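You operate a simulated robot arm through the tools that you are given. There is no shell and no other tool. Be economical: measure what you need, move in short steps, check, and stop when the job is done.

Carry out the task below with a simulated two-armed robot. There is one attempt and no reset: what you move stays moved.

## Task
Stack the 36 mm blue socket from the drip tray on top of the 41 mm blue socket. Take the jug and leave it on the low shelf of the steel table. Take the bush from the drip tray and put it on the left low shelf of the wooden bench. Stack the yellow pin that says "P 25" from the grey top of the steel table on top of the yellow pin labelled "P 67". Take the steel cup and leave it on the top of the wooden bench. Open the cupboard door, fetch the cream can from the middle shelf of the cupboard and stand it on the board and shut the door again. Any order will do. Set down upright: jug, steel cup, cream can.
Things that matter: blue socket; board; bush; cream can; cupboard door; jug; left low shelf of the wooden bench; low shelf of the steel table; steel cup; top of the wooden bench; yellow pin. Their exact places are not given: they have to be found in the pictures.

Only the result counts: the job must be done as asked and must still hold three seconds after the hand-in. Knocking over, shifting, dropping, spilling or breaking anything else fails it.

## Robot
Two 7-joint arms with two-finger parallel grippers on one trunk, on a base that drives. Base frame: it is fixed to the floor where the robot stands at the start and does not move with it; the origin is under the middle of the robot, x ahead of it, y to its left, z up; the surface under the hand at the start is at about z = 752. Readings come in mm, rad, newtons and seconds.
The left shoulder is at the start at [70, 134, 1126], the right one opposite. With the tool pointing down near the work surface each hand reaches from about 100 to 640 mm from the robot's upright axis, wherever it stands, measured 20 degrees to its own side. Places, roughly: blue socket [500, -250, 750]; board (22x20x2 cm) [-500, 1900, 900]; bush (7x7x5 cm) [500, 100, 800]; cream can [750, 1250, 1250]; cupboard door [600, 1400, 1400]; jug [500, 0, 750]; left low shelf of the wooden bench [-900, 2000, 400]; low shelf of the steel table [700, 100, 200]; steel cup (7x7x8 cm) [500, 1000, 800]; top of the wooden bench [-500, 1900, 900]; yellow pin [500, 500, 750]. Payload 1.57 kg a hand.
The tool frame of a hand sits at the grasp point between the pads (the TCP): z along the fingers, y along the line on which they close. The tips reach 30 mm beyond it. Largest opening 80 mm; finger width 17, thickness 12; the body of the gripper, 40 by 82 mm, starts 80 mm behind the TCP.
Orientation is told as [roll, pitch, yaw] about the base's x, y, z axes, in that order, counted from this pose: with the fingers straight down and closing along the base's y, the tool's x points along the base's -x, its y along +y and its z along -z.

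## Interface
- The arms move only by the tool send_rows. It takes "left_commands", "right_commands" or both (then of equal length, played together; a hand with none holds still); each is a list of rows, each a list of 7 numbers: the shift along the base's x, y, z in mm, then the turn, a rotation vector about the base's x, y, z in rad, then the opening, from 0 (shut) to 1 (fully open). In form: [[tx, ty, tz, wx, wy, wz, grip], ...]. A call has 1 to 10 rows; each row is the pose to reach, as a shift and turn from the pose commanded when the call began. Each row takes 0.2 s and may step no farther than 50 mm and 0.15 rad from the row before; otherwise, or with a gripper value out of range, the whole call is refused. Where a pose cannot be reached the arm comes as near as it can. A force on the tool above 40 N (or 10 N above the force at the start of the call, whichever is more), or a blocked arm, ends the call early, and 0.2 s more pass. The fingers move at their own pace (about 153 mm/s each) and stop on an object; they squeeze with about 32 N. The grip force told is the motor's: it shows also when the fingers shut on nothing. Time passes only in rows, and 0.2 s behind the last, so rows that repeat a pose let the fingers close. The reply holds the time, the measured pose of the TCP, the force on the tool along the base axes, the opening and the grip force, in the units named above and with some noise, with the torque about the TCP (base axes, N m) and any sound that the robot's microphone picked up, and new pictures: "views" is both (left out), scene, wrist or none (wrist: the cameras of the hands that moved).
- Cameras (640 x 400 px; columns grow to the right, rows downward): "scene" is now at [135.8, 7.2, 1347]; the picture's right is [0.06, -1.00, 0.00], its down [-0.64, -0.04, -0.77] and it looks along [0.77, 0.05, -0.64] (base axes); focal length 267 px, centre (320, 200). "left" rides on the left gripper at [72, 7, -122] in its tool frame; the picture's right is [-0.09, 1.00, 0.00], its down [-0.84, -0.08, -0.54] and it looks along [-0.54, -0.05, 0.84] (tool axes); focal length 238 px, centre (320, 200). "right" rides on the right gripper at [72, -7, -122] in its tool frame; the picture's right is [0.09, 1.00, 0.00], its down [-0.84, 0.08, -0.54] and it looks along [-0.54, 0.05, 0.84] (tool axes); focal length 238 px, centre (320, 200).
- move_column(by): slides the trunk up (or, below 0, down) by that many mm; the arms and the scene camera ride with it, the base frame stays. It gives what a move gives, with no picture.
- roll_base(legs): drives the robot by 1 to 6 legs, each [ahead, left, turn to the left] in mm, mm and rad, along the robot's own axes; the way and the turn of a leg run together, so that a leg with both is an arc; at most 1500 mm and 3.142 rad a leg. The arms and the cameras ride along, it lands a little off, and it stops where it bumps. It gives what a move gives, and a new picture of the scene camera.
- pan_tilt(pan, tilt): turns the head with the scene camera to pan (to the left, within 1.501 rad either way) and tilt (down, from -0.506 to 1.204), counted from straight ahead of the robot. It gives what a move gives, and a new picture of the scene camera.
- probe_pixels(camera, pixels): there is no depth. For up to 12 entries [column, row, z] of the newest picture of that camera ("zoom" is the newest enlarged one), the place [x, y] in the base frame at which the ray of that pixel passes the height z, good to about 2 mm. No time passes.
- zoom(camera, box): a new picture of the part [left, top, right, bottom] of that camera's present view, enlarged. No time passes.
- sign_off(): hands the job in; it is judged then, once.

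Go step by step. Measure first, check grasps and placings, and put right what went wrong. The budget is 138 turns and 260 pictures, counting those below and the enlarged ones. Unless the task says otherwise, let go and move clear before handing in.

The tools are called after "Call:" as a command line: name --argument value ..., lists and objects as JSON in quotes. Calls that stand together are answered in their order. send_rows: Moves the arms, as the interface text tells. Its arguments: {"type":"object","properties":{"left_commands":{"type":"array","items":{"type":"array","items":{"type":"number"}}},"right_commands":{"type":"array","items":{"type":"array","items":{"type":"number"}}},"views":{"type":"string","enum":["both","scene","wrist","none"]}},"required":[]} The other tools are called the same way: move_column (by) slides the trunk up or down; roll_base (legs) drives the base; pan_tilt (pan, tilt) turns the head that bears the scene camera; probe_pixels (camera, pixels) gives the place at which the rays of pixels pass given heights; zoom (camera, box) takes an enlarged picture of a part of a camera's view; sign_off () hands the job in.

At the start:

```text
time: 0.0
left_position: [450.0, 297.6, 1092.7]
left_ee_rot: [0.0, -0.001, 0.0]
left_contact_force: [0.5, 0.2, -0.2]
left_ft_torque: [0.02, 0.02, 0.01]
left_width: 80.0
left_grip_force: 0.1
right_position: [387.3, -41.7, 1138.1]
right_ee_rot: [0.0, 0.002, 0.0]
right_contact_force: [-0.8, -0.9, 0.3]
right_ft_torque: [0.04, -0.02, -0.04]
right_width: 80.1
right_grip_force: 0.1
trunk travel left (down, up): [-700.0, 240.0]
robot x, y, heading: [-0.9, -4.7, -0.005]
head pan, tilt: [0.061, 0.695]
```

scene: 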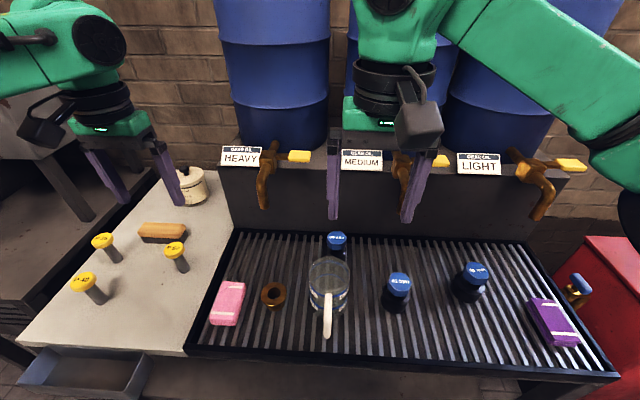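
right: 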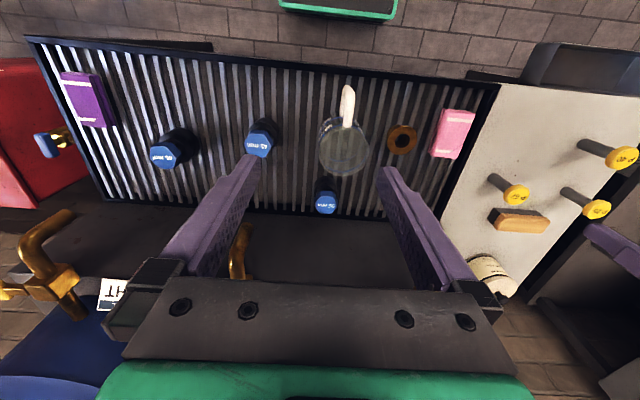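
left: 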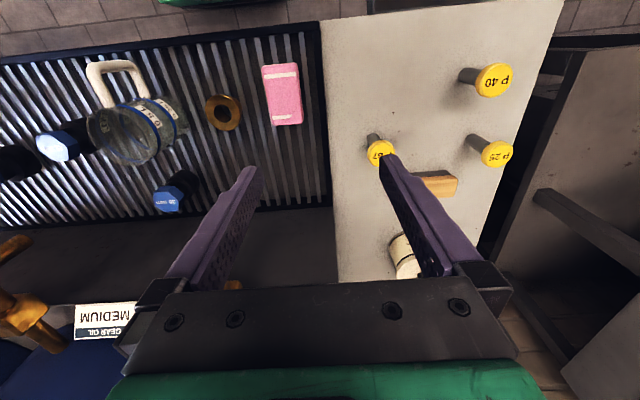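

The scene shows three blue sockets on the tray (about (337,243), (397,290), (472,280)), the jug (328,288), bush (272,296), and three yellow pins. I'll zoom to read the labels.

Call:
zoom --camera "scene" --box '[200, 220, 520, 360]'

Call:
zoom --camera "scene" --box '[40, 200, 240, 320]'

Call:
zoom --camera "right" --box '[130, 80, 390, 230]'

Call:
zoom --camera "left" --box '[0, 40, 320, 240]'

```text
2.00 times, centred on (360, 290) of scene
```

zoom: 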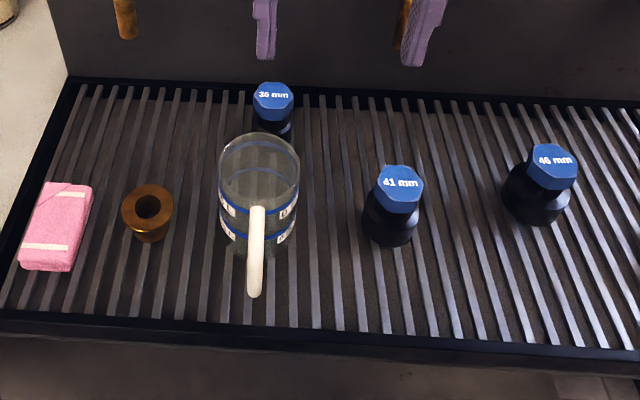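

```text
3.20 times, centred on (140, 260) of scene
```

zoom: 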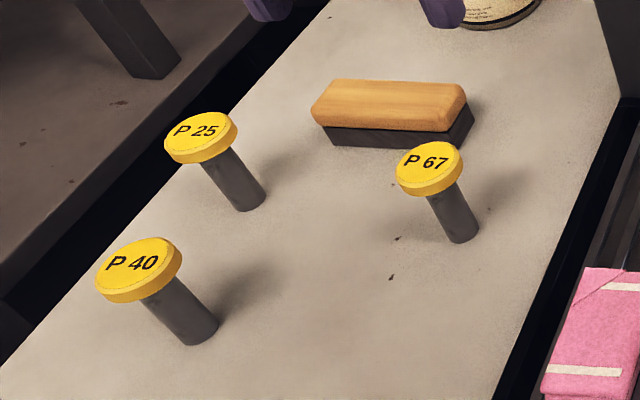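

```text
2.46 times, centred on (260, 155) of right
```

zoom: 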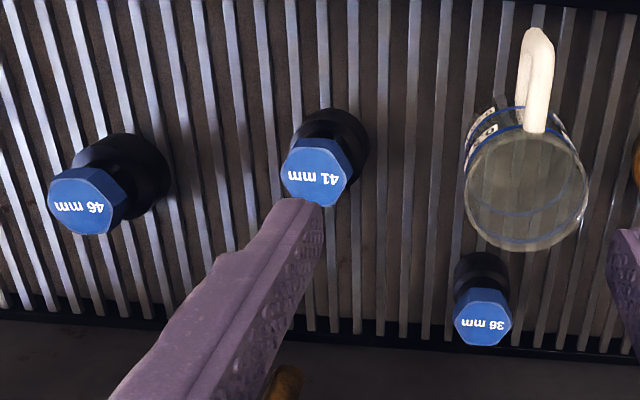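

```text
2.00 times, centred on (160, 140) of left
```

zoom: 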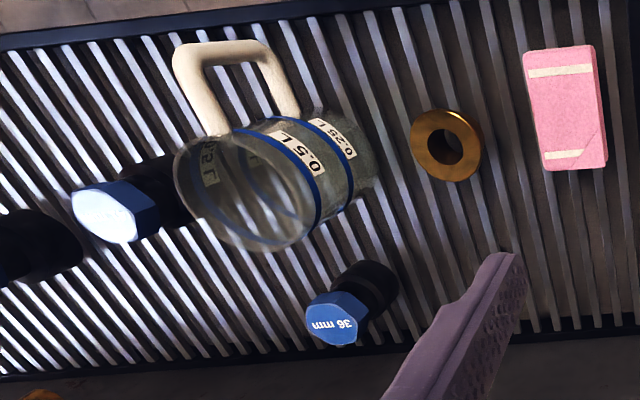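

Labels read clearly: 36 mm is the one nearest the taps, 41 mm in the middle, P 25 at the far left, P 67 by the tray. Next I triangulate heights from two cameras.

Call:
probe_pixels --camera "scene" --pixels '[[336.5, 237.5, 800], [336.5, 237.5, 840], [399.5, 282.5, 800], [399.5, 282.5, 840], [102.8, 238.7, 800], [102.8, 238.7, 840], [174, 248.4, 800], [174, 248.4, 840], [274, 292, 780], [274, 292, 820], [328, 275, 800], [328, 275, 900]]'

Call:
probe_pixels --camera "right" --pixels '[[326.7, 200.6, 800], [326.7, 200.6, 840], [258.5, 143.7, 800], [258.5, 143.7, 840], [595, 208, 800], [595, 208, 840], [516, 195, 800], [516, 195, 840], [403, 140, 780], [403, 140, 820], [344, 158, 800], [344, 158, 900]]'

Call:
probe_pixels --camera "left" --pixels '[[495, 154, 800], [495, 154, 840], [380, 153, 800], [380, 153, 840], [167, 200, 800], [167, 200, 840], [55, 147, 800], [55, 147, 840], [222, 113, 780], [222, 113, 820]]'

```text
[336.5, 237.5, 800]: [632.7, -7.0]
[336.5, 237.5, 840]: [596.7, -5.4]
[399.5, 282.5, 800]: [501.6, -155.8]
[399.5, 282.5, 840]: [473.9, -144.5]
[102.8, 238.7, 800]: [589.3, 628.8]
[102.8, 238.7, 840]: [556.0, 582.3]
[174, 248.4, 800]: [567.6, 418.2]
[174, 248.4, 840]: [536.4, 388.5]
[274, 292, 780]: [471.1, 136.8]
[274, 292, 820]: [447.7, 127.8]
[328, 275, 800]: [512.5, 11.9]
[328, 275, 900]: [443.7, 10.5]
```

```text
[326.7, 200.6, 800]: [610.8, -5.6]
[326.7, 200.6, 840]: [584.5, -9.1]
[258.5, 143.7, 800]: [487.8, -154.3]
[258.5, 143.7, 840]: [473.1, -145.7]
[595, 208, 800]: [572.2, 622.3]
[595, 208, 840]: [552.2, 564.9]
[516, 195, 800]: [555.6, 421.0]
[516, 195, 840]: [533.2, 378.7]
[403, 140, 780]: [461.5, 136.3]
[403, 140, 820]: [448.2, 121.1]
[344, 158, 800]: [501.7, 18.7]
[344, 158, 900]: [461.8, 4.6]
```

```text
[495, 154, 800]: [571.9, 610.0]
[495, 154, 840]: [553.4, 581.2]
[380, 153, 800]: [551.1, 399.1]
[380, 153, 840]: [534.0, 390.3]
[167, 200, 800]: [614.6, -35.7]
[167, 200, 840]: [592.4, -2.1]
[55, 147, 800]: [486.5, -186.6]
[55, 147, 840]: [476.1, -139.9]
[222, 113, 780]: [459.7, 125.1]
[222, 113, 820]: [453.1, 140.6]
```

The 36 mm top is at about (597,-6,835), the 41 mm top at (476,-146,836). I bring the right hand over the 36 mm socket at a safe height for a better look.

Call:
send_rows --right_commands '[[40, 10, -10, 0, 0, 0, 1], [80, 20, -20, 0, 0, 0, 1], [120, 28, -40, 0, 0, 0, 1], [160, 34, -70, 0, 0, 0, 1], [180, 36, -110, 0, 0, 0, 1], [190, 36, -138, 0, 0, 0, 1]]'

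```text
refused: row 4 steps farther than a row can; nothing moved
```

Call:
send_rows --right_commands '[[40, 10, -10, 0, 0, 0, 1], [80, 20, -20, 0, 0, 0, 1], [115, 28, -40, 0, 0, 0, 1], [150, 34, -70, 0, 0, 0, 1], [175, 36, -105, 0, 0, 0, 1], [190, 36, -138, 0, 0, 0, 1]]'

```text
time: 1.4
left_position: [449.6, 297.1, 1092.7]
left_ee_rot: [0.001, 0.0, 0.002]
left_contact_force: [0.3, -0.2, 0.0]
left_ft_torque: [-0.02, 0.0, 0.04]
left_width: 79.7
left_grip_force: 0.0
right_position: [567.1, -9.1, 996.3]
right_ee_rot: [0.004, 0.0, 0.001]
right_contact_force: [0.0, 0.0, -0.2]
right_ft_torque: [0.01, 0.02, 0.01]
right_width: 79.9
right_grip_force: 0.0
right hand out of reach, approached as far as the arm can: row 6
trunk travel left (down, up): [-700.0, 240.0]
robot x, y, heading: [-1.9, 1.6, -0.003]
head pan, tilt: [0.061, 0.695]
```

scene: 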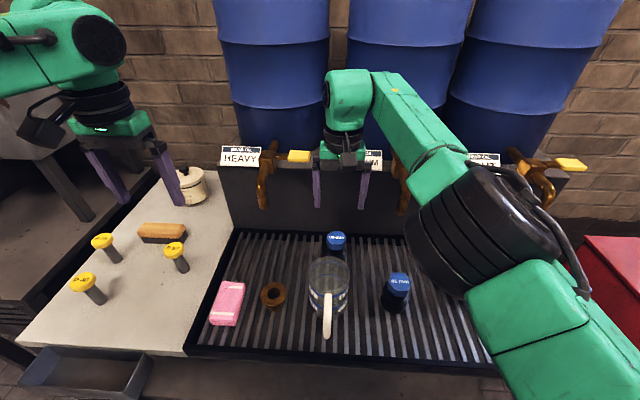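
right: 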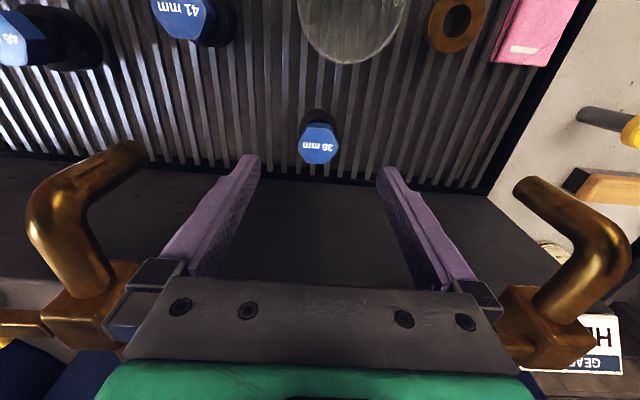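

Call:
probe_pixels --camera "right" --pixels '[[319, 146, 835], [319, 146, 825], [320, 117, 752], [190, 5, 835], [303, 146, 835], [337, 146, 835], [140, 150, 950], [525, 185, 950], [319, 132, 835], [319, 161, 835]]'

Call:
zoom --camera "right" --box '[240, 60, 400, 180]'

Call:
probe_pixels --camera "scene" --pixels '[[337, 238, 835], [337, 238, 828], [398, 282, 835], [262, 207, 950], [262, 207, 900], [275, 145, 950], [275, 145, 1000], [400, 365, 752], [330, 230, 752]]'

```text
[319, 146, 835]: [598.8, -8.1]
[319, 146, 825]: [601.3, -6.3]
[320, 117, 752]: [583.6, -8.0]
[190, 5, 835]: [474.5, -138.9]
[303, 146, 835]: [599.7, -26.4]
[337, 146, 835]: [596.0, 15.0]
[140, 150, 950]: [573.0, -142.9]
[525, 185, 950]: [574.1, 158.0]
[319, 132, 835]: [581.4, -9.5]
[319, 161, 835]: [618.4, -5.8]
```

```text
3.33 times, centred on (320, 120) of right
```

zoom: 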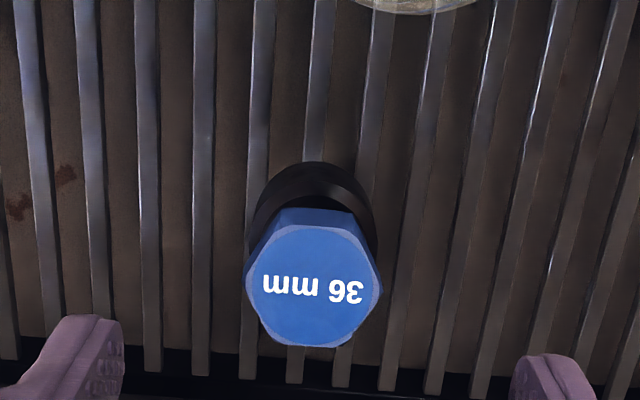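

```text
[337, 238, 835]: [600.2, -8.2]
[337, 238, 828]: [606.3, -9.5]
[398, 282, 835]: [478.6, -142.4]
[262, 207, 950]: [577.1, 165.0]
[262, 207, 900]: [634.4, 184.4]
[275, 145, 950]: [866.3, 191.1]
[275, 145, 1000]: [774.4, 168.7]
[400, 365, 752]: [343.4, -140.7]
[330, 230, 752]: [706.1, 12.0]
```

The 36 mm top sits at (599,-8), about 40 mm across; the taps at y≈±150 leave room. I descend over it to z≈880 and check.

Call:
send_rows --right_commands '[[0, 0, -40, 0, 0, 0, 1], [8, 0, -80, 0, 0, 0, 1], [22, 0, -115, 0, 0, 0, 1], [22, 0, -115, 0, 0, 0, 1]]' --views "wrist"

```text
time: 2.4
left_position: [450.4, 296.2, 1092.3]
left_ee_rot: [0.0, 0.0, 0.002]
left_contact_force: [-0.3, -0.3, 0.7]
left_ft_torque: [-0.01, 0.01, -0.03]
left_width: 80.0
left_grip_force: 0.0
right_position: [571.9, -17.8, 888.4]
right_ee_rot: [0.0, 0.0, 0.0]
right_contact_force: [0.4, 0.4, 0.4]
right_ft_torque: [-0.03, -0.04, -0.01]
right_width: 80.1
right_grip_force: 0.0
right hand out of reach, approached as far as the arm can: row 2, 3, 4
trunk travel left (down, up): [-700.0, 240.0]
robot x, y, heading: [-0.8, 1.4, 0.003]
head pan, tilt: [0.061, 0.695]
```

right: 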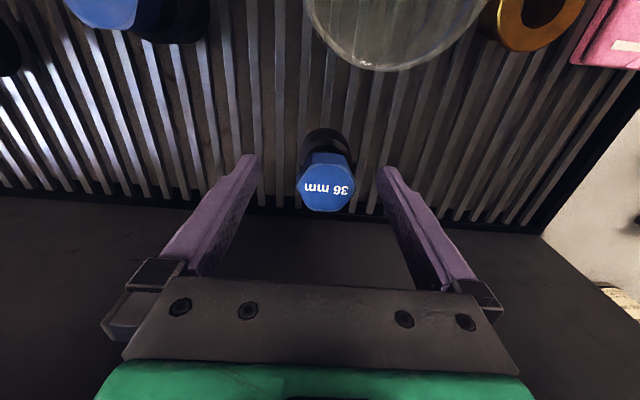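

The right arm is at its reach limit (x 572), so I drive ahead 60 mm; tips at 858 clear the socket top at 835.

Call:
roll_base --legs '[[60, 0, 0]]'

```text
time: 3.4
left_position: [508.1, 298.9, 1093.1]
left_ee_rot: [-0.001, -0.002, 0.002]
left_contact_force: [-0.8, -0.8, 0.4]
left_ft_torque: [0.02, -0.02, 0.01]
left_width: 80.3
left_grip_force: 0.0
right_position: [630.2, -17.2, 889.6]
right_ee_rot: [0.001, -0.002, 0.0]
right_contact_force: [0.1, 0.3, 0.6]
right_ft_torque: [0.03, -0.04, -0.01]
right_width: 80.2
right_grip_force: 0.1
trunk travel left (down, up): [-700.0, 240.0]
robot x, y, heading: [61.3, -3.2, 0.004]
head pan, tilt: [0.061, 0.695]
```

scene: 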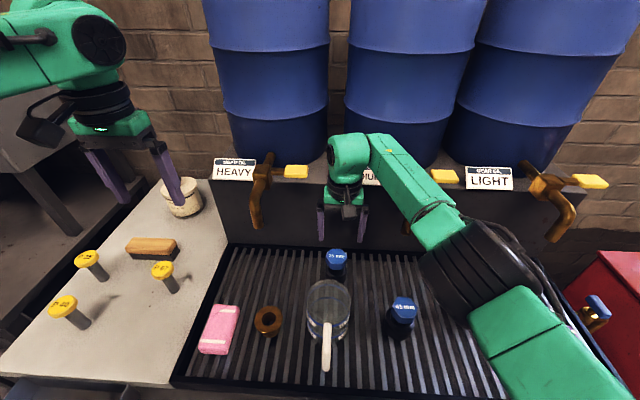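

Drive worked without bumping. Now align over (599,-8) and check with the wrist camera before going down.

Call:
send_rows --right_commands '[[-31, 9, 0, 0, 0, 0, 1], [-31, 9, -15, 0, 0, 0, 1], [-31, 9, -15, 0, 0, 0, 1]]' --views "wrist"

```text
time: 4.2
left_position: [511.8, 297.8, 1092.1]
left_ee_rot: [0.0, 0.0, 0.002]
left_contact_force: [0.2, 0.0, 0.8]
left_ft_torque: [-0.01, 0.02, -0.06]
left_width: 79.8
left_grip_force: 0.0
right_position: [601.5, -8.9, 871.5]
right_ee_rot: [-0.001, 0.003, 0.0]
right_contact_force: [0.8, 0.4, -0.1]
right_ft_torque: [0.02, 0.02, 0.03]
right_width: 79.8
right_grip_force: 0.0
trunk travel left (down, up): [-700.0, 240.0]
robot x, y, heading: [56.4, -0.7, -0.002]
head pan, tilt: [0.061, 0.695]
```

right: 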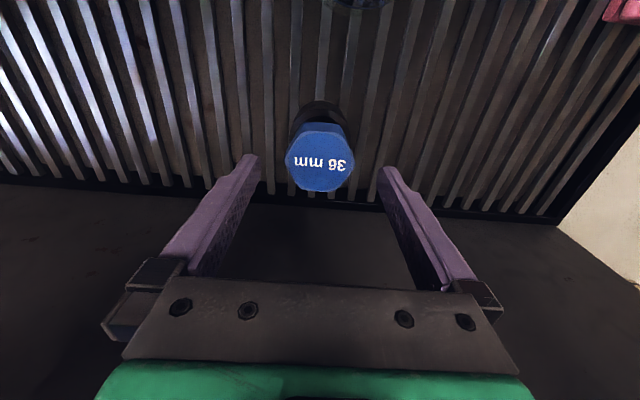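

Call:
probe_pixels --camera "right" --pixels '[[320, 163, 835], [320, 163, 828], [320, 192, 835], [320, 131, 835], [285, 160, 835], [354, 160, 835]]'

```text
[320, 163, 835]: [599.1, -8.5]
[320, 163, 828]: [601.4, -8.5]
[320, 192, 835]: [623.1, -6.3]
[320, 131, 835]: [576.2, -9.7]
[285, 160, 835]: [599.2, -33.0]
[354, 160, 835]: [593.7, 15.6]
```

Centre confirmed at (599,-8.7). Descend to TCP z≈803 and close.

Call:
send_rows --right_commands '[[-2, 0, -35, 0, 0, 0, 1], [-2, 0, -68, 0, 0, 0, 1], [-2, 0, -68, 0, 0, 0, 0], [-2, 0, -68, 0, 0, 0, 0], [-2, 0, -68, 0, 0, 0, 0]]' --views "wrist"

```text
time: 5.4
left_position: [510.9, 299.1, 1093.2]
left_ee_rot: [-0.001, -0.001, 0.003]
left_contact_force: [-0.4, 0.6, 0.0]
left_ft_torque: [-0.02, 0.02, -0.01]
left_width: 80.0
left_grip_force: 0.0
right_position: [600.2, -7.7, 806.7]
right_ee_rot: [0.001, 0.0, 0.001]
right_contact_force: [0.8, -0.6, -0.4]
right_ft_torque: [-0.1, 0.03, 0.01]
right_width: 53.9
right_grip_force: 31.7
trunk travel left (down, up): [-700.0, 240.0]
robot x, y, heading: [61.8, 0.3, -0.002]
head pan, tilt: [0.061, 0.695]
```

right: 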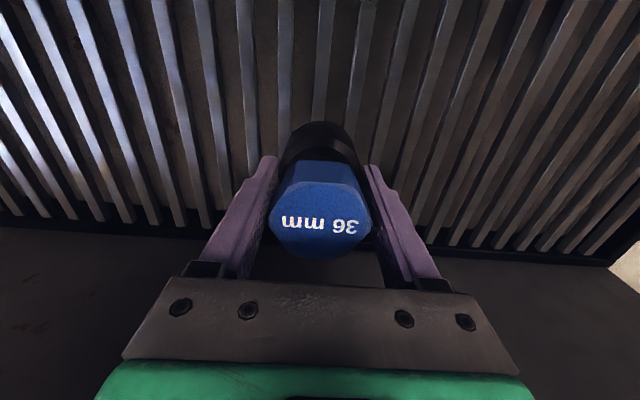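

Grasped (width 53.9 on the body). Lift and move toward the 41 mm socket, staying short of it to look.

Call:
send_rows --right_commands '[[0, 0, 45, 0, 0, 0, 0], [0, 0, 90, 0, 0, 0, 0], [0, 0, 135, 0, 0, 0, 0], [-32, -34, 140, 0, 0, 0, 0], [-62, -68, 140, 0, 0, 0, 0], [-92, -102, 140, 0, 0, 0, 0], [-122, -136, 140, 0, 0, 0, 0], [-122, -136, 140, 0, 0, 0, 0]]'

```text
time: 7.2
left_position: [511.0, 299.4, 1092.4]
left_ee_rot: [-0.001, 0.001, 0.002]
left_contact_force: [0.4, 0.6, 0.5]
left_ft_torque: [-0.03, 0.02, -0.01]
left_width: 80.0
left_grip_force: 0.1
right_position: [477.2, -141.0, 942.4]
right_ee_rot: [-0.001, 0.002, -0.001]
right_contact_force: [0.2, 0.1, -4.4]
right_ft_torque: [0.0, 0.0, 0.0]
right_width: 54.0
right_grip_force: 32.1
trunk travel left (down, up): [-700.0, 240.0]
robot x, y, heading: [62.8, -2.3, -0.002]
head pan, tilt: [0.061, 0.695]
```

scene: 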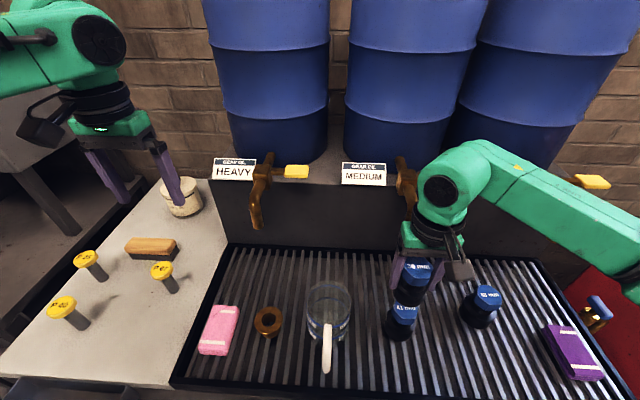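
right: 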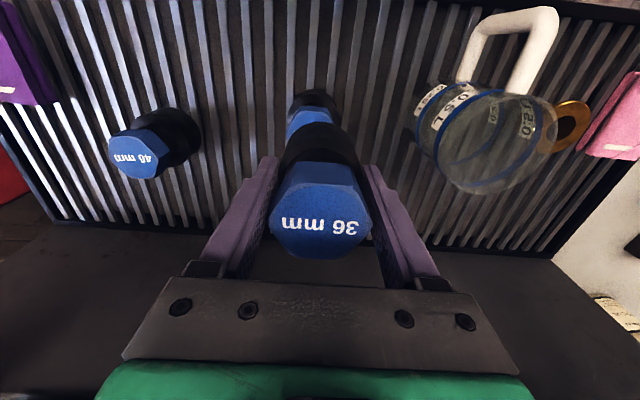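

Call:
zoom --camera "scene" --box '[360, 240, 520, 340]'

Call:
zoom --camera "right" --box '[240, 60, 400, 160]'

```text
4.00 times, centred on (440, 290) of scene
```

zoom: 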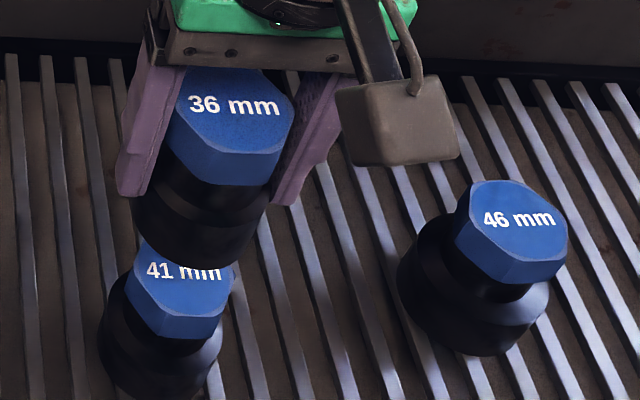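

```text
4.00 times, centred on (320, 110) of right
```

zoom: 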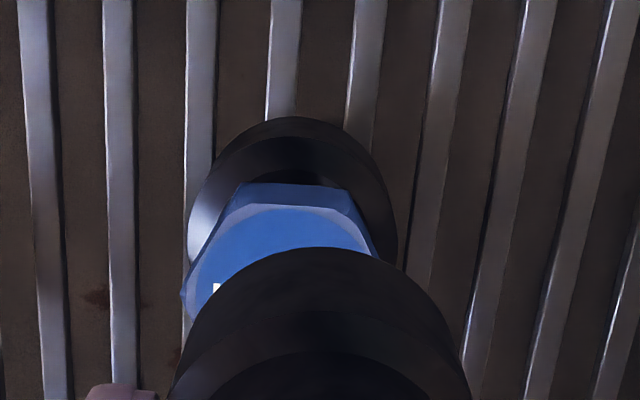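

Call:
probe_pixels --camera "scene" --pixels '[[407.2, 308.2, 835], [407.2, 308.2, 830], [407.2, 308.2, 840], [408.2, 319.2, 835], [391.7, 310, 835]]'

Call:
probe_pixels --camera "right" --pixels '[[285.5, 133.2, 835], [313.7, 112, 835], [285.5, 133.2, 830], [313.7, 112, 830], [313, 90, 752], [136, 155, 845]]'

```text
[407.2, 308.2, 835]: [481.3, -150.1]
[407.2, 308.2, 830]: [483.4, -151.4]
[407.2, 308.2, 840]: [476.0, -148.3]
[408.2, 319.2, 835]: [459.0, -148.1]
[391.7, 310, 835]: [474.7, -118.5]
```

```text
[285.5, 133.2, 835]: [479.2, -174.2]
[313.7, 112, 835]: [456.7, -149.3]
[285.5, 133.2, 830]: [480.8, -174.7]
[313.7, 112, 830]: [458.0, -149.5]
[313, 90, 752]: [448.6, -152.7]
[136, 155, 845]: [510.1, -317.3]
```

41 mm centre comes out near (479.5,-147.5). I shift the held socket there, lower to just above, then check.

Call:
send_rows --right_commands '[[3.3, -6.5, -15, 0, 0, 0, 0], [3.3, -6.5, -40, 0, 0, 0, 0], [3.3, -6.5, -46, 0, 0, 0, 0], [3.3, -6.5, -46, 0, 0, 0, 0]]'

```text
time: 8.2
left_position: [512.0, 298.1, 1091.0]
left_ee_rot: [0.001, 0.0, 0.002]
left_contact_force: [0.4, 0.3, 0.7]
left_ft_torque: [0.02, 0.0, -0.01]
left_width: 79.9
left_grip_force: 0.0
right_position: [480.8, -150.0, 897.3]
right_ee_rot: [0.002, 0.002, 0.0]
right_contact_force: [0.0, -0.1, -4.3]
right_ft_torque: [0.0, 0.02, 0.05]
right_width: 53.8
right_grip_force: 32.0
trunk travel left (down, up): [-700.0, 240.0]
robot x, y, heading: [60.8, 0.4, -0.002]
head pan, tilt: [0.061, 0.695]
```

scene: 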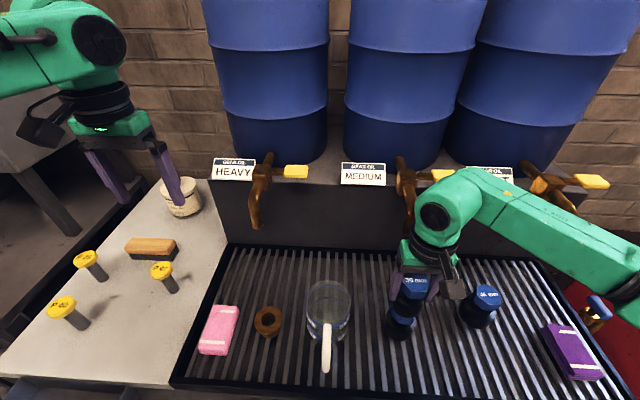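
right: 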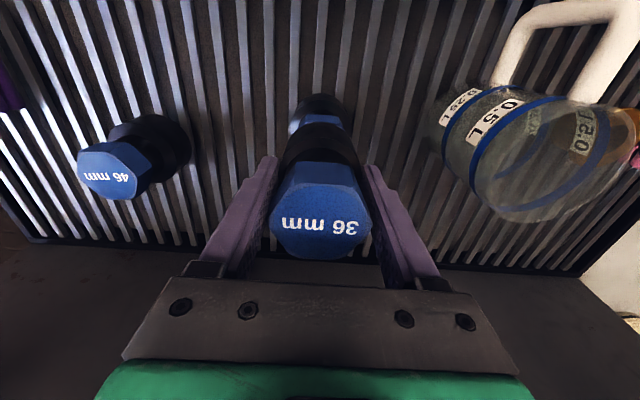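

Call:
zoom --camera "scene" --box '[360, 250, 460, 350]'

Call:
zoom --camera "right" --box '[250, 80, 390, 180]'

```text
4.00 times, centred on (410, 300) of scene
```

zoom: 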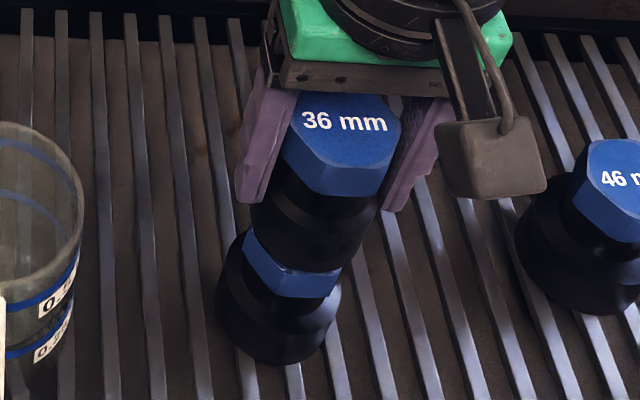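

```text
4.00 times, centred on (320, 130) of right
```

zoom: 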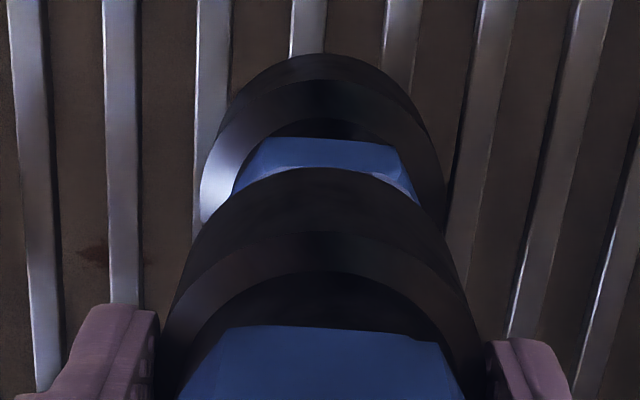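

Sockets look aligned in both views. Lower in small steps until contact.

Call:
send_rows --right_commands '[[0, 1.5, -2, 0, 0, 0, 0], [0, 1.5, -4, 0, 0, 0, 0], [0, 1.5, -6, 0, 0, 0, 0], [0, 1.5, -6, 0, 0, 0, 0]]' --views "none"

```text
time: 9.2
left_position: [511.0, 298.6, 1092.3]
left_ee_rot: [0.0, 0.001, 0.003]
left_contact_force: [0.3, 0.3, -0.3]
left_ft_torque: [0.0, 0.01, 0.01]
left_width: 80.0
left_grip_force: 0.1
right_position: [481.7, -148.6, 891.4]
right_ee_rot: [0.0, -0.001, 0.001]
right_contact_force: [0.3, -0.2, -4.5]
right_ft_torque: [-0.05, -0.02, -0.01]
right_width: 54.0
right_grip_force: 32.1
trunk travel left (down, up): [-700.0, 240.0]
robot x, y, heading: [59.9, 1.4, 0.003]
head pan, tilt: [0.061, 0.695]
```

Call:
send_rows --right_commands '[[-1, 0, -2, 0, 0, 0, 0], [-1, 0, -3, 0, 0, 0, 0], [-1, 0, -4, 0, 0, 0, 0], [-1, 0, -4, 0, 0, 0, 0]]' --views "none"

```text
time: 10.2
left_position: [509.4, 298.6, 1093.5]
left_ee_rot: [0.0, -0.001, 0.003]
left_contact_force: [0.8, -0.4, 0.3]
left_ft_torque: [-0.03, 0.0, 0.0]
left_width: 80.2
left_grip_force: 0.0
right_position: [480.4, -147.6, 889.7]
right_ee_rot: [0.003, -0.002, -0.001]
right_contact_force: [0.6, -1.6, 5.8]
right_ft_torque: [-0.19, 0.15, 0.04]
right_width: 54.1
right_grip_force: 32.0
trunk travel left (down, up): [-700.0, 240.0]
robot x, y, heading: [60.6, 2.6, 0.001]
head pan, tilt: [0.061, 0.695]
```

Contact felt (+10 N) at TCP z 889.7. Release and lift away.

Call:
send_rows --right_commands '[[0, 0, 0, 0, 0, 0, 0.8], [0, 0, 0, 0, 0, 0, 0.95], [0, 0, 30, 0, 0, 0, 0.95], [0, 0, 75, 0, 0, 0, 1], [0, 0, 120, 0, 0, 0, 1]]'

```text
time: 11.4
left_position: [510.2, 298.8, 1092.7]
left_ee_rot: [0.0, -0.002, 0.001]
left_contact_force: [-0.2, -0.3, -0.3]
left_ft_torque: [-0.01, -0.01, 0.01]
left_width: 80.1
left_grip_force: 0.1
right_position: [479.6, -147.1, 1009.0]
right_ee_rot: [0.0, 0.0, 0.001]
right_contact_force: [-0.4, -0.2, -0.2]
right_ft_torque: [-0.01, -0.07, 0.02]
right_width: 80.0
right_grip_force: 0.1
trunk travel left (down, up): [-700.0, 240.0]
robot x, y, heading: [62.9, 1.2, -0.001]
head pan, tilt: [0.061, 0.695]
```

scene: 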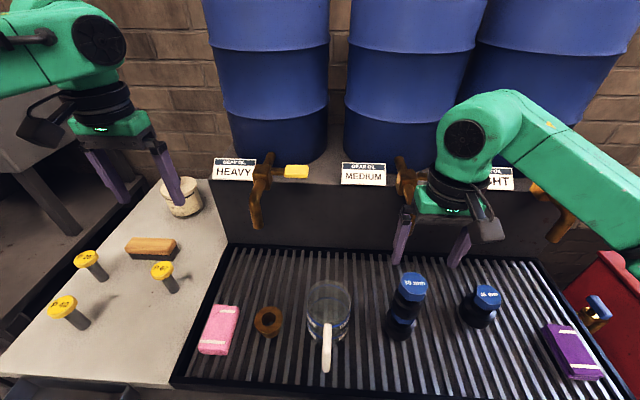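
right: 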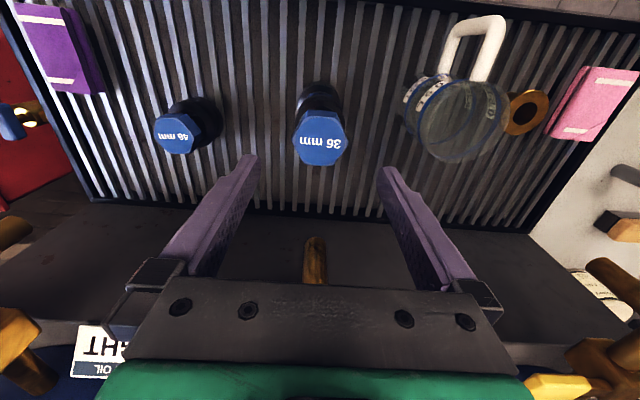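

Stack is standing. Now I shift the base left 250 mm to get the pins within the left hand's reach.

Call:
roll_base --legs '[[0, 250, 0]]'

```text
time: 13.2
left_position: [510.5, 550.4, 1092.5]
left_ee_rot: [0.003, -0.002, 0.002]
left_contact_force: [-0.3, -0.4, 0.1]
left_ft_torque: [-0.01, 0.0, 0.0]
left_width: 79.5
left_grip_force: 0.0
right_position: [479.7, 103.4, 1009.3]
right_ee_rot: [0.002, 0.001, -0.001]
right_contact_force: [0.4, 0.6, -0.6]
right_ft_torque: [0.02, 0.01, 0.03]
right_width: 79.9
right_grip_force: 0.1
trunk travel left (down, up): [-700.0, 240.0]
robot x, y, heading: [60.4, 250.4, 0.003]
head pan, tilt: [0.061, 0.695]
```

scene: 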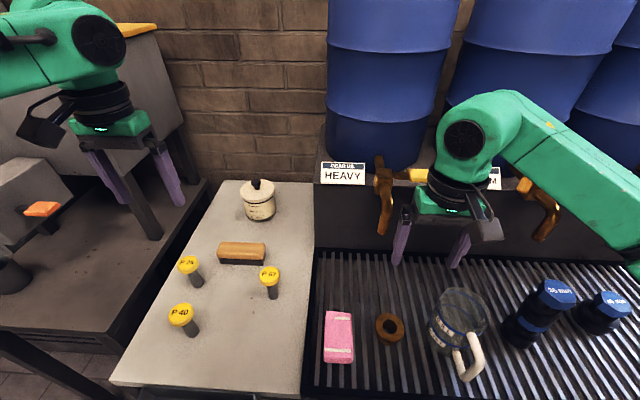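

Bring the left hand to above P 25 for a close look.

Call:
send_rows --left_commands '[[5, 8, -45, 0, 0, 0, 1], [10, 15, -90, 0, 0, 0, 1], [15, 18, -135, 0, 0, 0, 1], [20, 18, -175, 0, 0, 0, 1], [20, 18, -175, 0, 0, 0, 1]]'

```text
time: 14.4
left_position: [529.0, 570.0, 916.8]
left_ee_rot: [0.0, 0.0, 0.001]
left_contact_force: [-0.3, 0.0, -0.3]
left_ft_torque: [0.0, -0.02, -0.01]
left_width: 80.0
left_grip_force: 0.0
right_position: [479.2, 106.7, 1008.4]
right_ee_rot: [0.0, 0.0, 0.0]
right_contact_force: [-0.3, 0.5, 0.2]
right_ft_torque: [-0.01, -0.02, 0.0]
right_width: 80.0
right_grip_force: 0.0
trunk travel left (down, up): [-700.0, 240.0]
robot x, y, heading: [57.8, 254.4, 0.004]
head pan, tilt: [0.061, 0.695]
```

scene: 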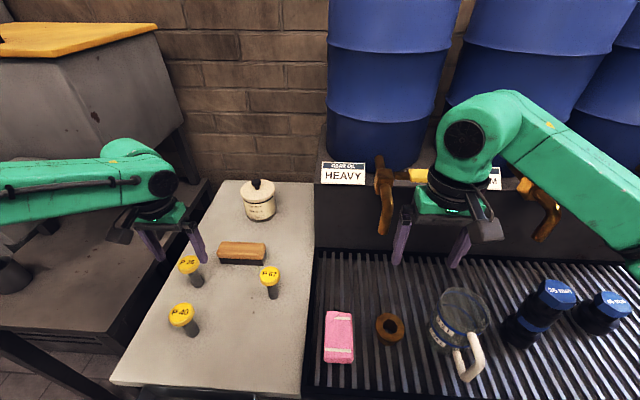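
left: 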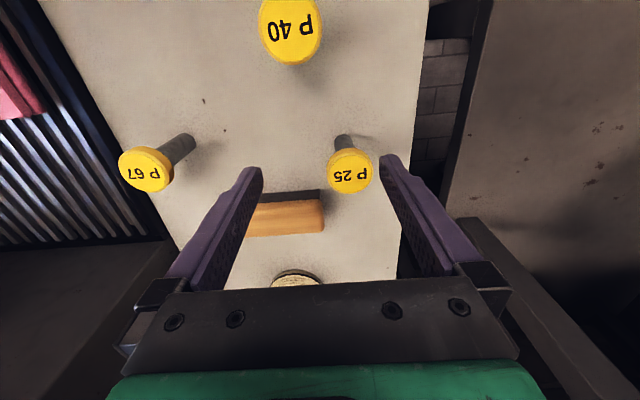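

Call:
zoom --camera "left" --box '[100, 100, 400, 280]'

Call:
probe_pixels --camera "left" --pixels '[[350, 171, 840], [350, 171, 835], [327, 171, 840], [373, 171, 840], [350, 150, 840], [350, 193, 840], [145, 169, 840], [145, 169, 835], [344, 138, 752], [326, 232, 785], [322, 200, 770], [248, 236, 785]]'

Call:
probe_pixels --camera "scene" --pixels '[[189, 263, 840], [189, 263, 835], [270, 274, 840], [270, 274, 835], [197, 287, 752], [273, 298, 752]]'

```text
2.13 times, centred on (250, 190) of left
```

zoom: 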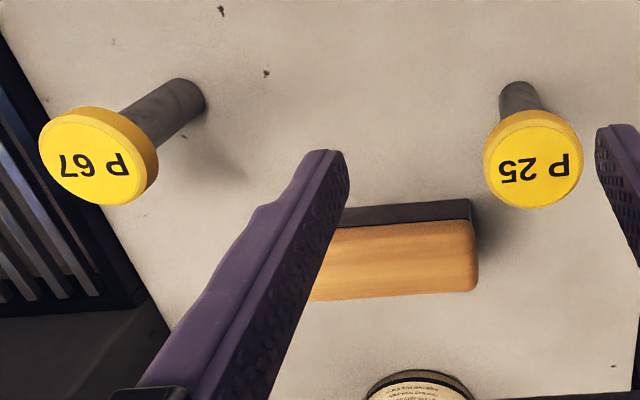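

```text
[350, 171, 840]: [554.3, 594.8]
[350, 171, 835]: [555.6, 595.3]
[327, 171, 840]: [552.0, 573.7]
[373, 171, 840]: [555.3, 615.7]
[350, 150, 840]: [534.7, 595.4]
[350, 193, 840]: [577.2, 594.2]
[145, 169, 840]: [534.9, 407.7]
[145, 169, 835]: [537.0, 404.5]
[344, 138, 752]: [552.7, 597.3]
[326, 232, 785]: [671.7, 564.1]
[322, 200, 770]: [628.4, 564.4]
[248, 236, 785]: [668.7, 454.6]
```

```text
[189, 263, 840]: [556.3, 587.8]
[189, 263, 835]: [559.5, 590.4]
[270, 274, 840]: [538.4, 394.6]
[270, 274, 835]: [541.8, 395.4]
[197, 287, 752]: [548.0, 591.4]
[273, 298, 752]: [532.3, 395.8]
```

Wrist view puts P 25's head near (555,595), about 42 mm across; the brush is clear at x>625. Lower further and re-measure.

Call:
send_rows --left_commands '[[26, 25, -20, 0, 0, 0, 1], [26, 25, -42, 0, 0, 0, 1], [26, 25, -42, 0, 0, 0, 1]]' --views "wrist"

```text
time: 15.2
left_position: [556.4, 594.5, 876.6]
left_ee_rot: [0.002, 0.0, 0.003]
left_contact_force: [-0.7, 0.2, -0.7]
left_ft_torque: [0.01, 0.0, -0.01]
left_width: 79.9
left_grip_force: 0.1
right_position: [479.0, 104.4, 1007.5]
right_ee_rot: [0.001, 0.0, 0.001]
right_contact_force: [0.0, 0.3, 0.4]
right_ft_torque: [0.0, 0.0, -0.01]
right_width: 79.9
right_grip_force: 0.0
trunk travel left (down, up): [-700.0, 240.0]
robot x, y, heading: [56.6, 253.2, 0.004]
head pan, tilt: [0.061, 0.695]
```

left: 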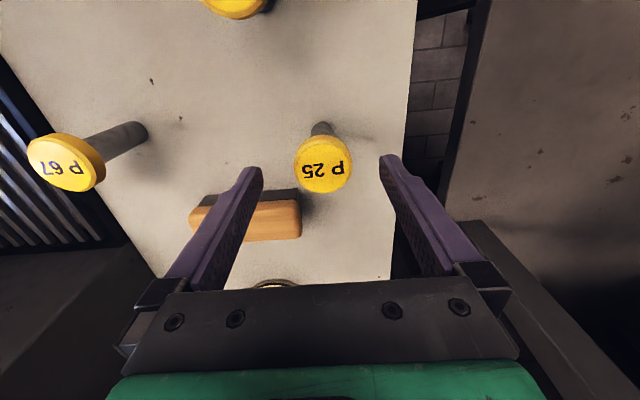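

Call:
probe_pixels --camera "left" --pixels '[[323, 167, 840], [323, 167, 830], [323, 167, 820], [323, 194, 830], [323, 141, 830], [295, 165, 830], [351, 165, 830], [322, 126, 752], [60, 162, 830], [60, 162, 820], [135, 130, 752]]'

Call:
zoom --camera "left" --box '[240, 80, 400, 200]'

Call:
zoom --camera "scene" --box '[160, 230, 320, 330]'

```text
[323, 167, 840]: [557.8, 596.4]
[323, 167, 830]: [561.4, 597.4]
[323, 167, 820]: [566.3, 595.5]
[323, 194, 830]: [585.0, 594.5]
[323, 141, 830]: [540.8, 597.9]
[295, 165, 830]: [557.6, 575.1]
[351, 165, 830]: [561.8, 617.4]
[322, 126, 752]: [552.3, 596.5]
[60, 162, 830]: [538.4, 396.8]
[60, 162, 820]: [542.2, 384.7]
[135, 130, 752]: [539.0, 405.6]
```

```text
3.33 times, centred on (320, 140) of left
```

zoom: 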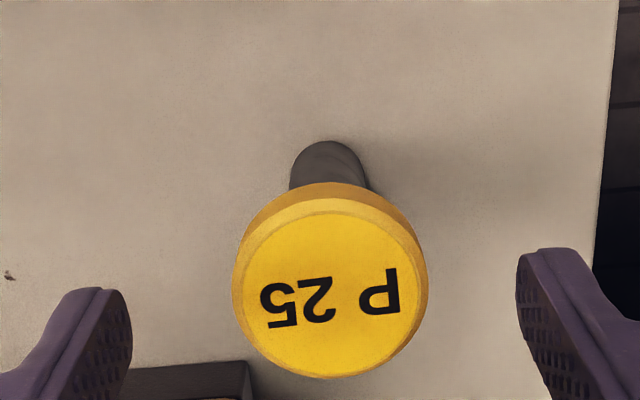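

```text
4.00 times, centred on (240, 280) of scene
```

zoom: 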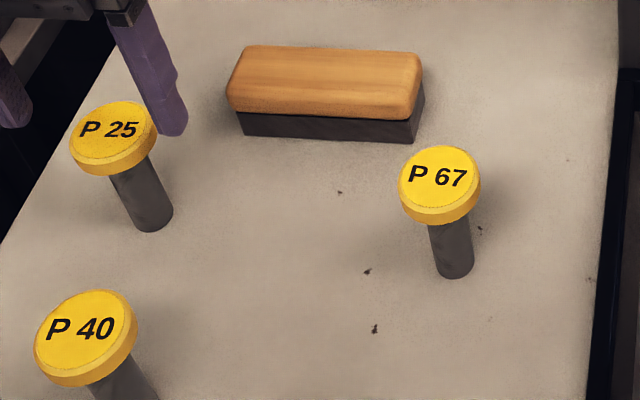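

P 25 is vertical at about (557,596.5), head top ≈840. Descend with TCP to z≈832 and close on the head.

Call:
send_rows --left_commands '[[1, 2, -25, 0, 0, 0, 1], [1, 2, -45, 0, 0, 0, 1], [1, 2, -45, 0, 0, 0, 0.3], [1, 2, -45, 0, 0, 0, 0.3], [1, 2, -45, 0, 0, 0, 0.3]]' --views "wrist"

```text
time: 16.4
left_position: [557.3, 596.2, 828.9]
left_ee_rot: [0.001, 0.0, 0.002]
left_contact_force: [1.2, -0.6, -0.3]
left_ft_torque: [-0.02, -0.05, -0.02]
left_width: 45.3
left_grip_force: 31.9
right_position: [481.5, 105.4, 1007.6]
right_ee_rot: [-0.001, -0.002, 0.0]
right_contact_force: [0.3, 0.2, -0.2]
right_ft_torque: [0.04, -0.02, 0.03]
right_width: 79.9
right_grip_force: 0.0
trunk travel left (down, up): [-700.0, 240.0]
robot x, y, heading: [61.9, 254.0, 0.004]
head pan, tilt: [0.061, 0.695]
```

left: 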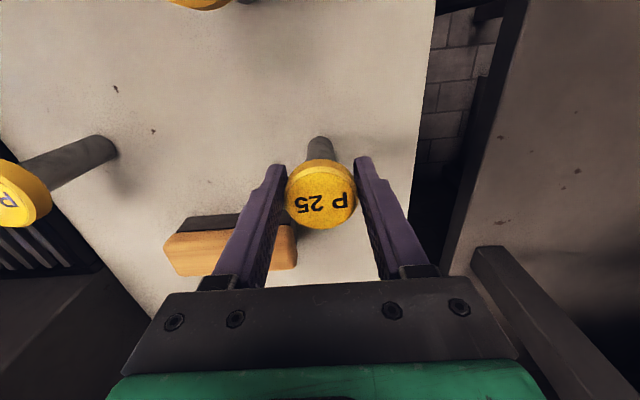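

Head gripped (45.3 mm). Lift 115 mm and carry toward P 67 (~(539,404)).

Call:
send_rows --left_commands '[[0, 0, 40, 0, 0, 0, 0.3], [0, 0, 80, 0, 0, 0, 0.3], [0, 0, 118, 0, 0, 0, 0.3], [-4, -48, 118, 0, 0, 0, 0.3], [-8, -96, 118, 0, 0, 0, 0.3], [-12, -144, 118, 0, 0, 0, 0.3], [-18, -192, 118, 0, 0, 0, 0.3], [-18, -192, 118, 0, 0, 0, 0.3]]'

```text
time: 18.2
left_position: [538.3, 407.6, 947.7]
left_ee_rot: [-0.001, 0.001, 0.001]
left_contact_force: [0.8, 0.6, -4.5]
left_ft_torque: [-0.01, 0.03, 0.01]
left_width: 45.4
left_grip_force: 32.3
right_position: [480.9, 106.2, 1008.0]
right_ee_rot: [0.001, -0.001, 0.001]
right_contact_force: [-0.6, -0.6, -0.6]
right_ft_torque: [0.03, 0.03, 0.01]
right_width: 79.8
right_grip_force: 0.0
trunk travel left (down, up): [-700.0, 240.0]
robot x, y, heading: [59.9, 255.4, 0.003]
head pan, tilt: [0.061, 0.695]
```

scene: 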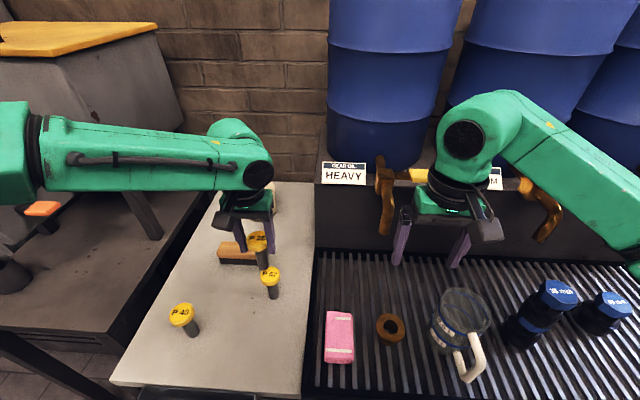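
left: 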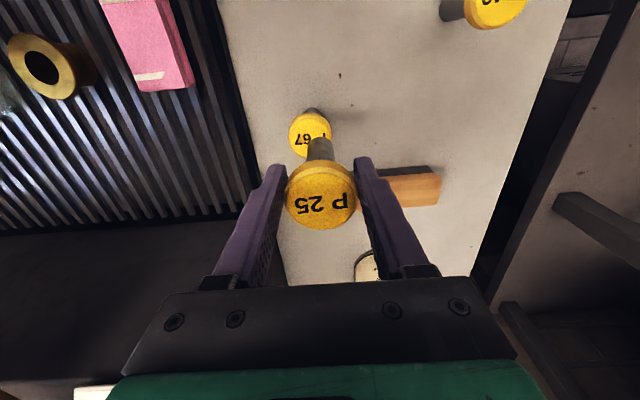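

Call:
zoom --camera "left" --box '[260, 90, 380, 240]'

Call:
zoom --camera "scene" --box '[220, 210, 320, 310]'

```text
2.67 times, centred on (320, 165) of left
```

zoom: 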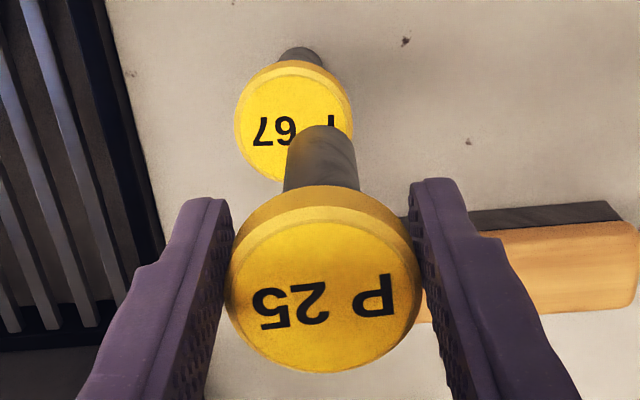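

```text
4.00 times, centred on (270, 260) of scene
```

zoom: 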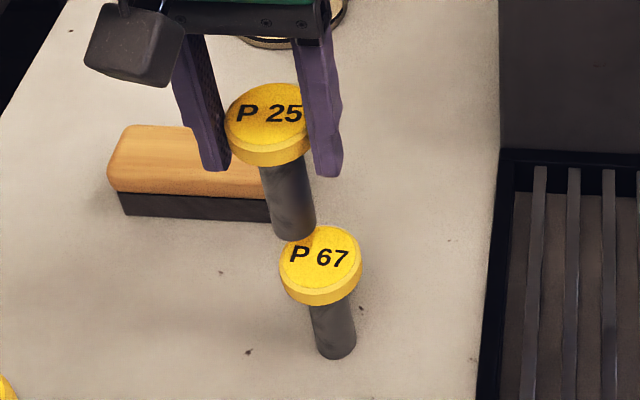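

Call:
probe_pixels --camera "left" --pixels '[[310.6, 138, 840], [310.6, 138, 835], [321, 140, 871], [313, 112, 752], [320, 190, 955], [322, 189, 958]]'

Call:
probe_pixels --camera "scene" --pixels '[[275, 273, 840], [275, 273, 835], [268, 264, 871], [262, 237, 958]]'

```text
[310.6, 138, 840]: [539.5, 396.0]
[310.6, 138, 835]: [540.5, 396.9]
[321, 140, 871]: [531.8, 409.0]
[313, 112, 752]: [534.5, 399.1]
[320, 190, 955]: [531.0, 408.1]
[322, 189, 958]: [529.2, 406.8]
```

```text
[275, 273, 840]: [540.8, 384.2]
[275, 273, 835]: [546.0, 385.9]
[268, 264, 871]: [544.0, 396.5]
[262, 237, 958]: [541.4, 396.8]
```

Call:
probe_pixels --camera "scene" --pixels '[[270, 274.5, 840], [263.7, 266, 871], [257, 238.7, 958]]'

Call:
send_rows --left_commands '[[1, -11.5, -10, 0, 0, 0, 0.3], [1, -11.5, -20, 0, 0, 0, 0.3], [1, -11.5, -20, 0, 0, 0, 0.3]]'

Call:
zoom --camera "left" --box '[240, 90, 400, 190]'

Call:
zoom --camera "scene" --box '[220, 220, 320, 310]'

```text
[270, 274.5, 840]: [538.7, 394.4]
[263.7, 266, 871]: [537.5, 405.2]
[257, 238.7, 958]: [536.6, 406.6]
```

```text
time: 19.0
left_position: [540.0, 394.4, 928.6]
left_ee_rot: [0.0, 0.001, 0.001]
left_contact_force: [0.1, 0.3, -4.5]
left_ft_torque: [0.03, 0.03, 0.0]
left_width: 45.4
left_grip_force: 32.2
right_position: [480.8, 105.6, 1007.7]
right_ee_rot: [0.0, 0.001, 0.001]
right_contact_force: [0.3, 0.0, -1.0]
right_ft_torque: [0.01, 0.0, 0.04]
right_width: 79.8
right_grip_force: 0.0
trunk travel left (down, up): [-700.0, 240.0]
robot x, y, heading: [55.0, 253.4, 0.004]
head pan, tilt: [0.061, 0.695]
```

scene: 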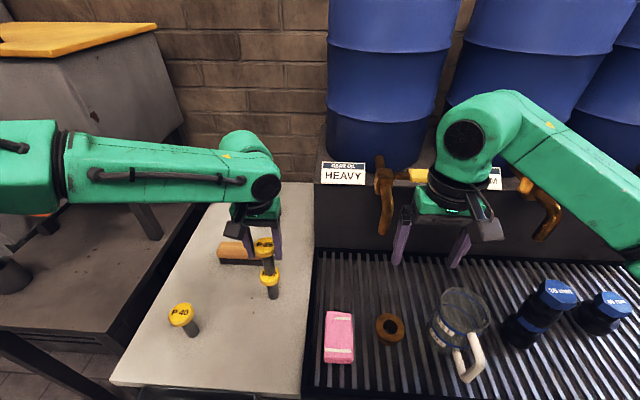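
left: 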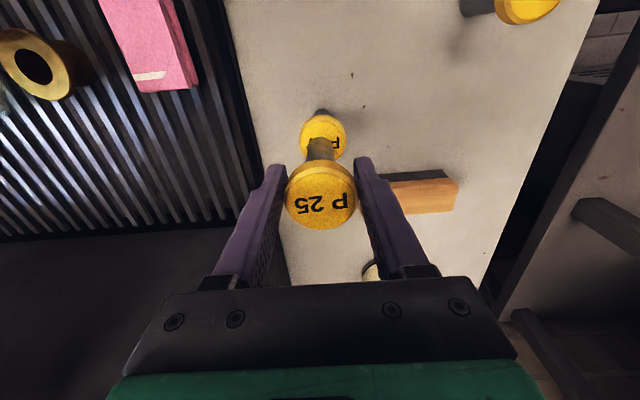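

```text
4.00 times, centred on (320, 140) of left
```

zoom: 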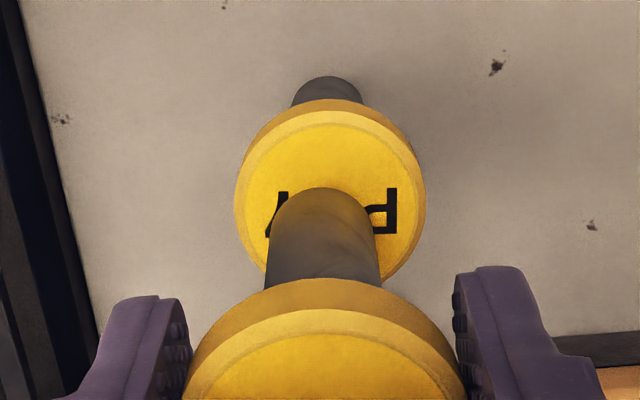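

```text
4.44 times, centred on (270, 265) of scene
```

zoom: 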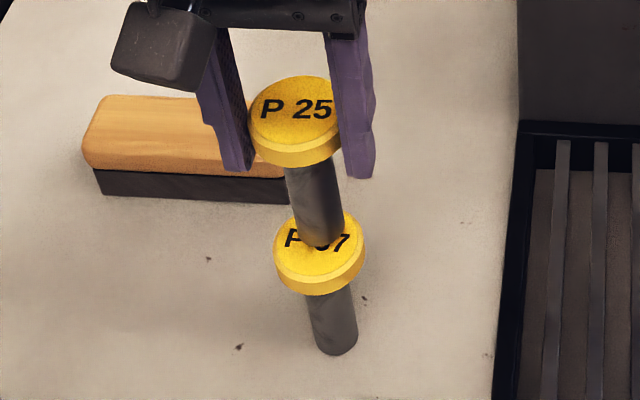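

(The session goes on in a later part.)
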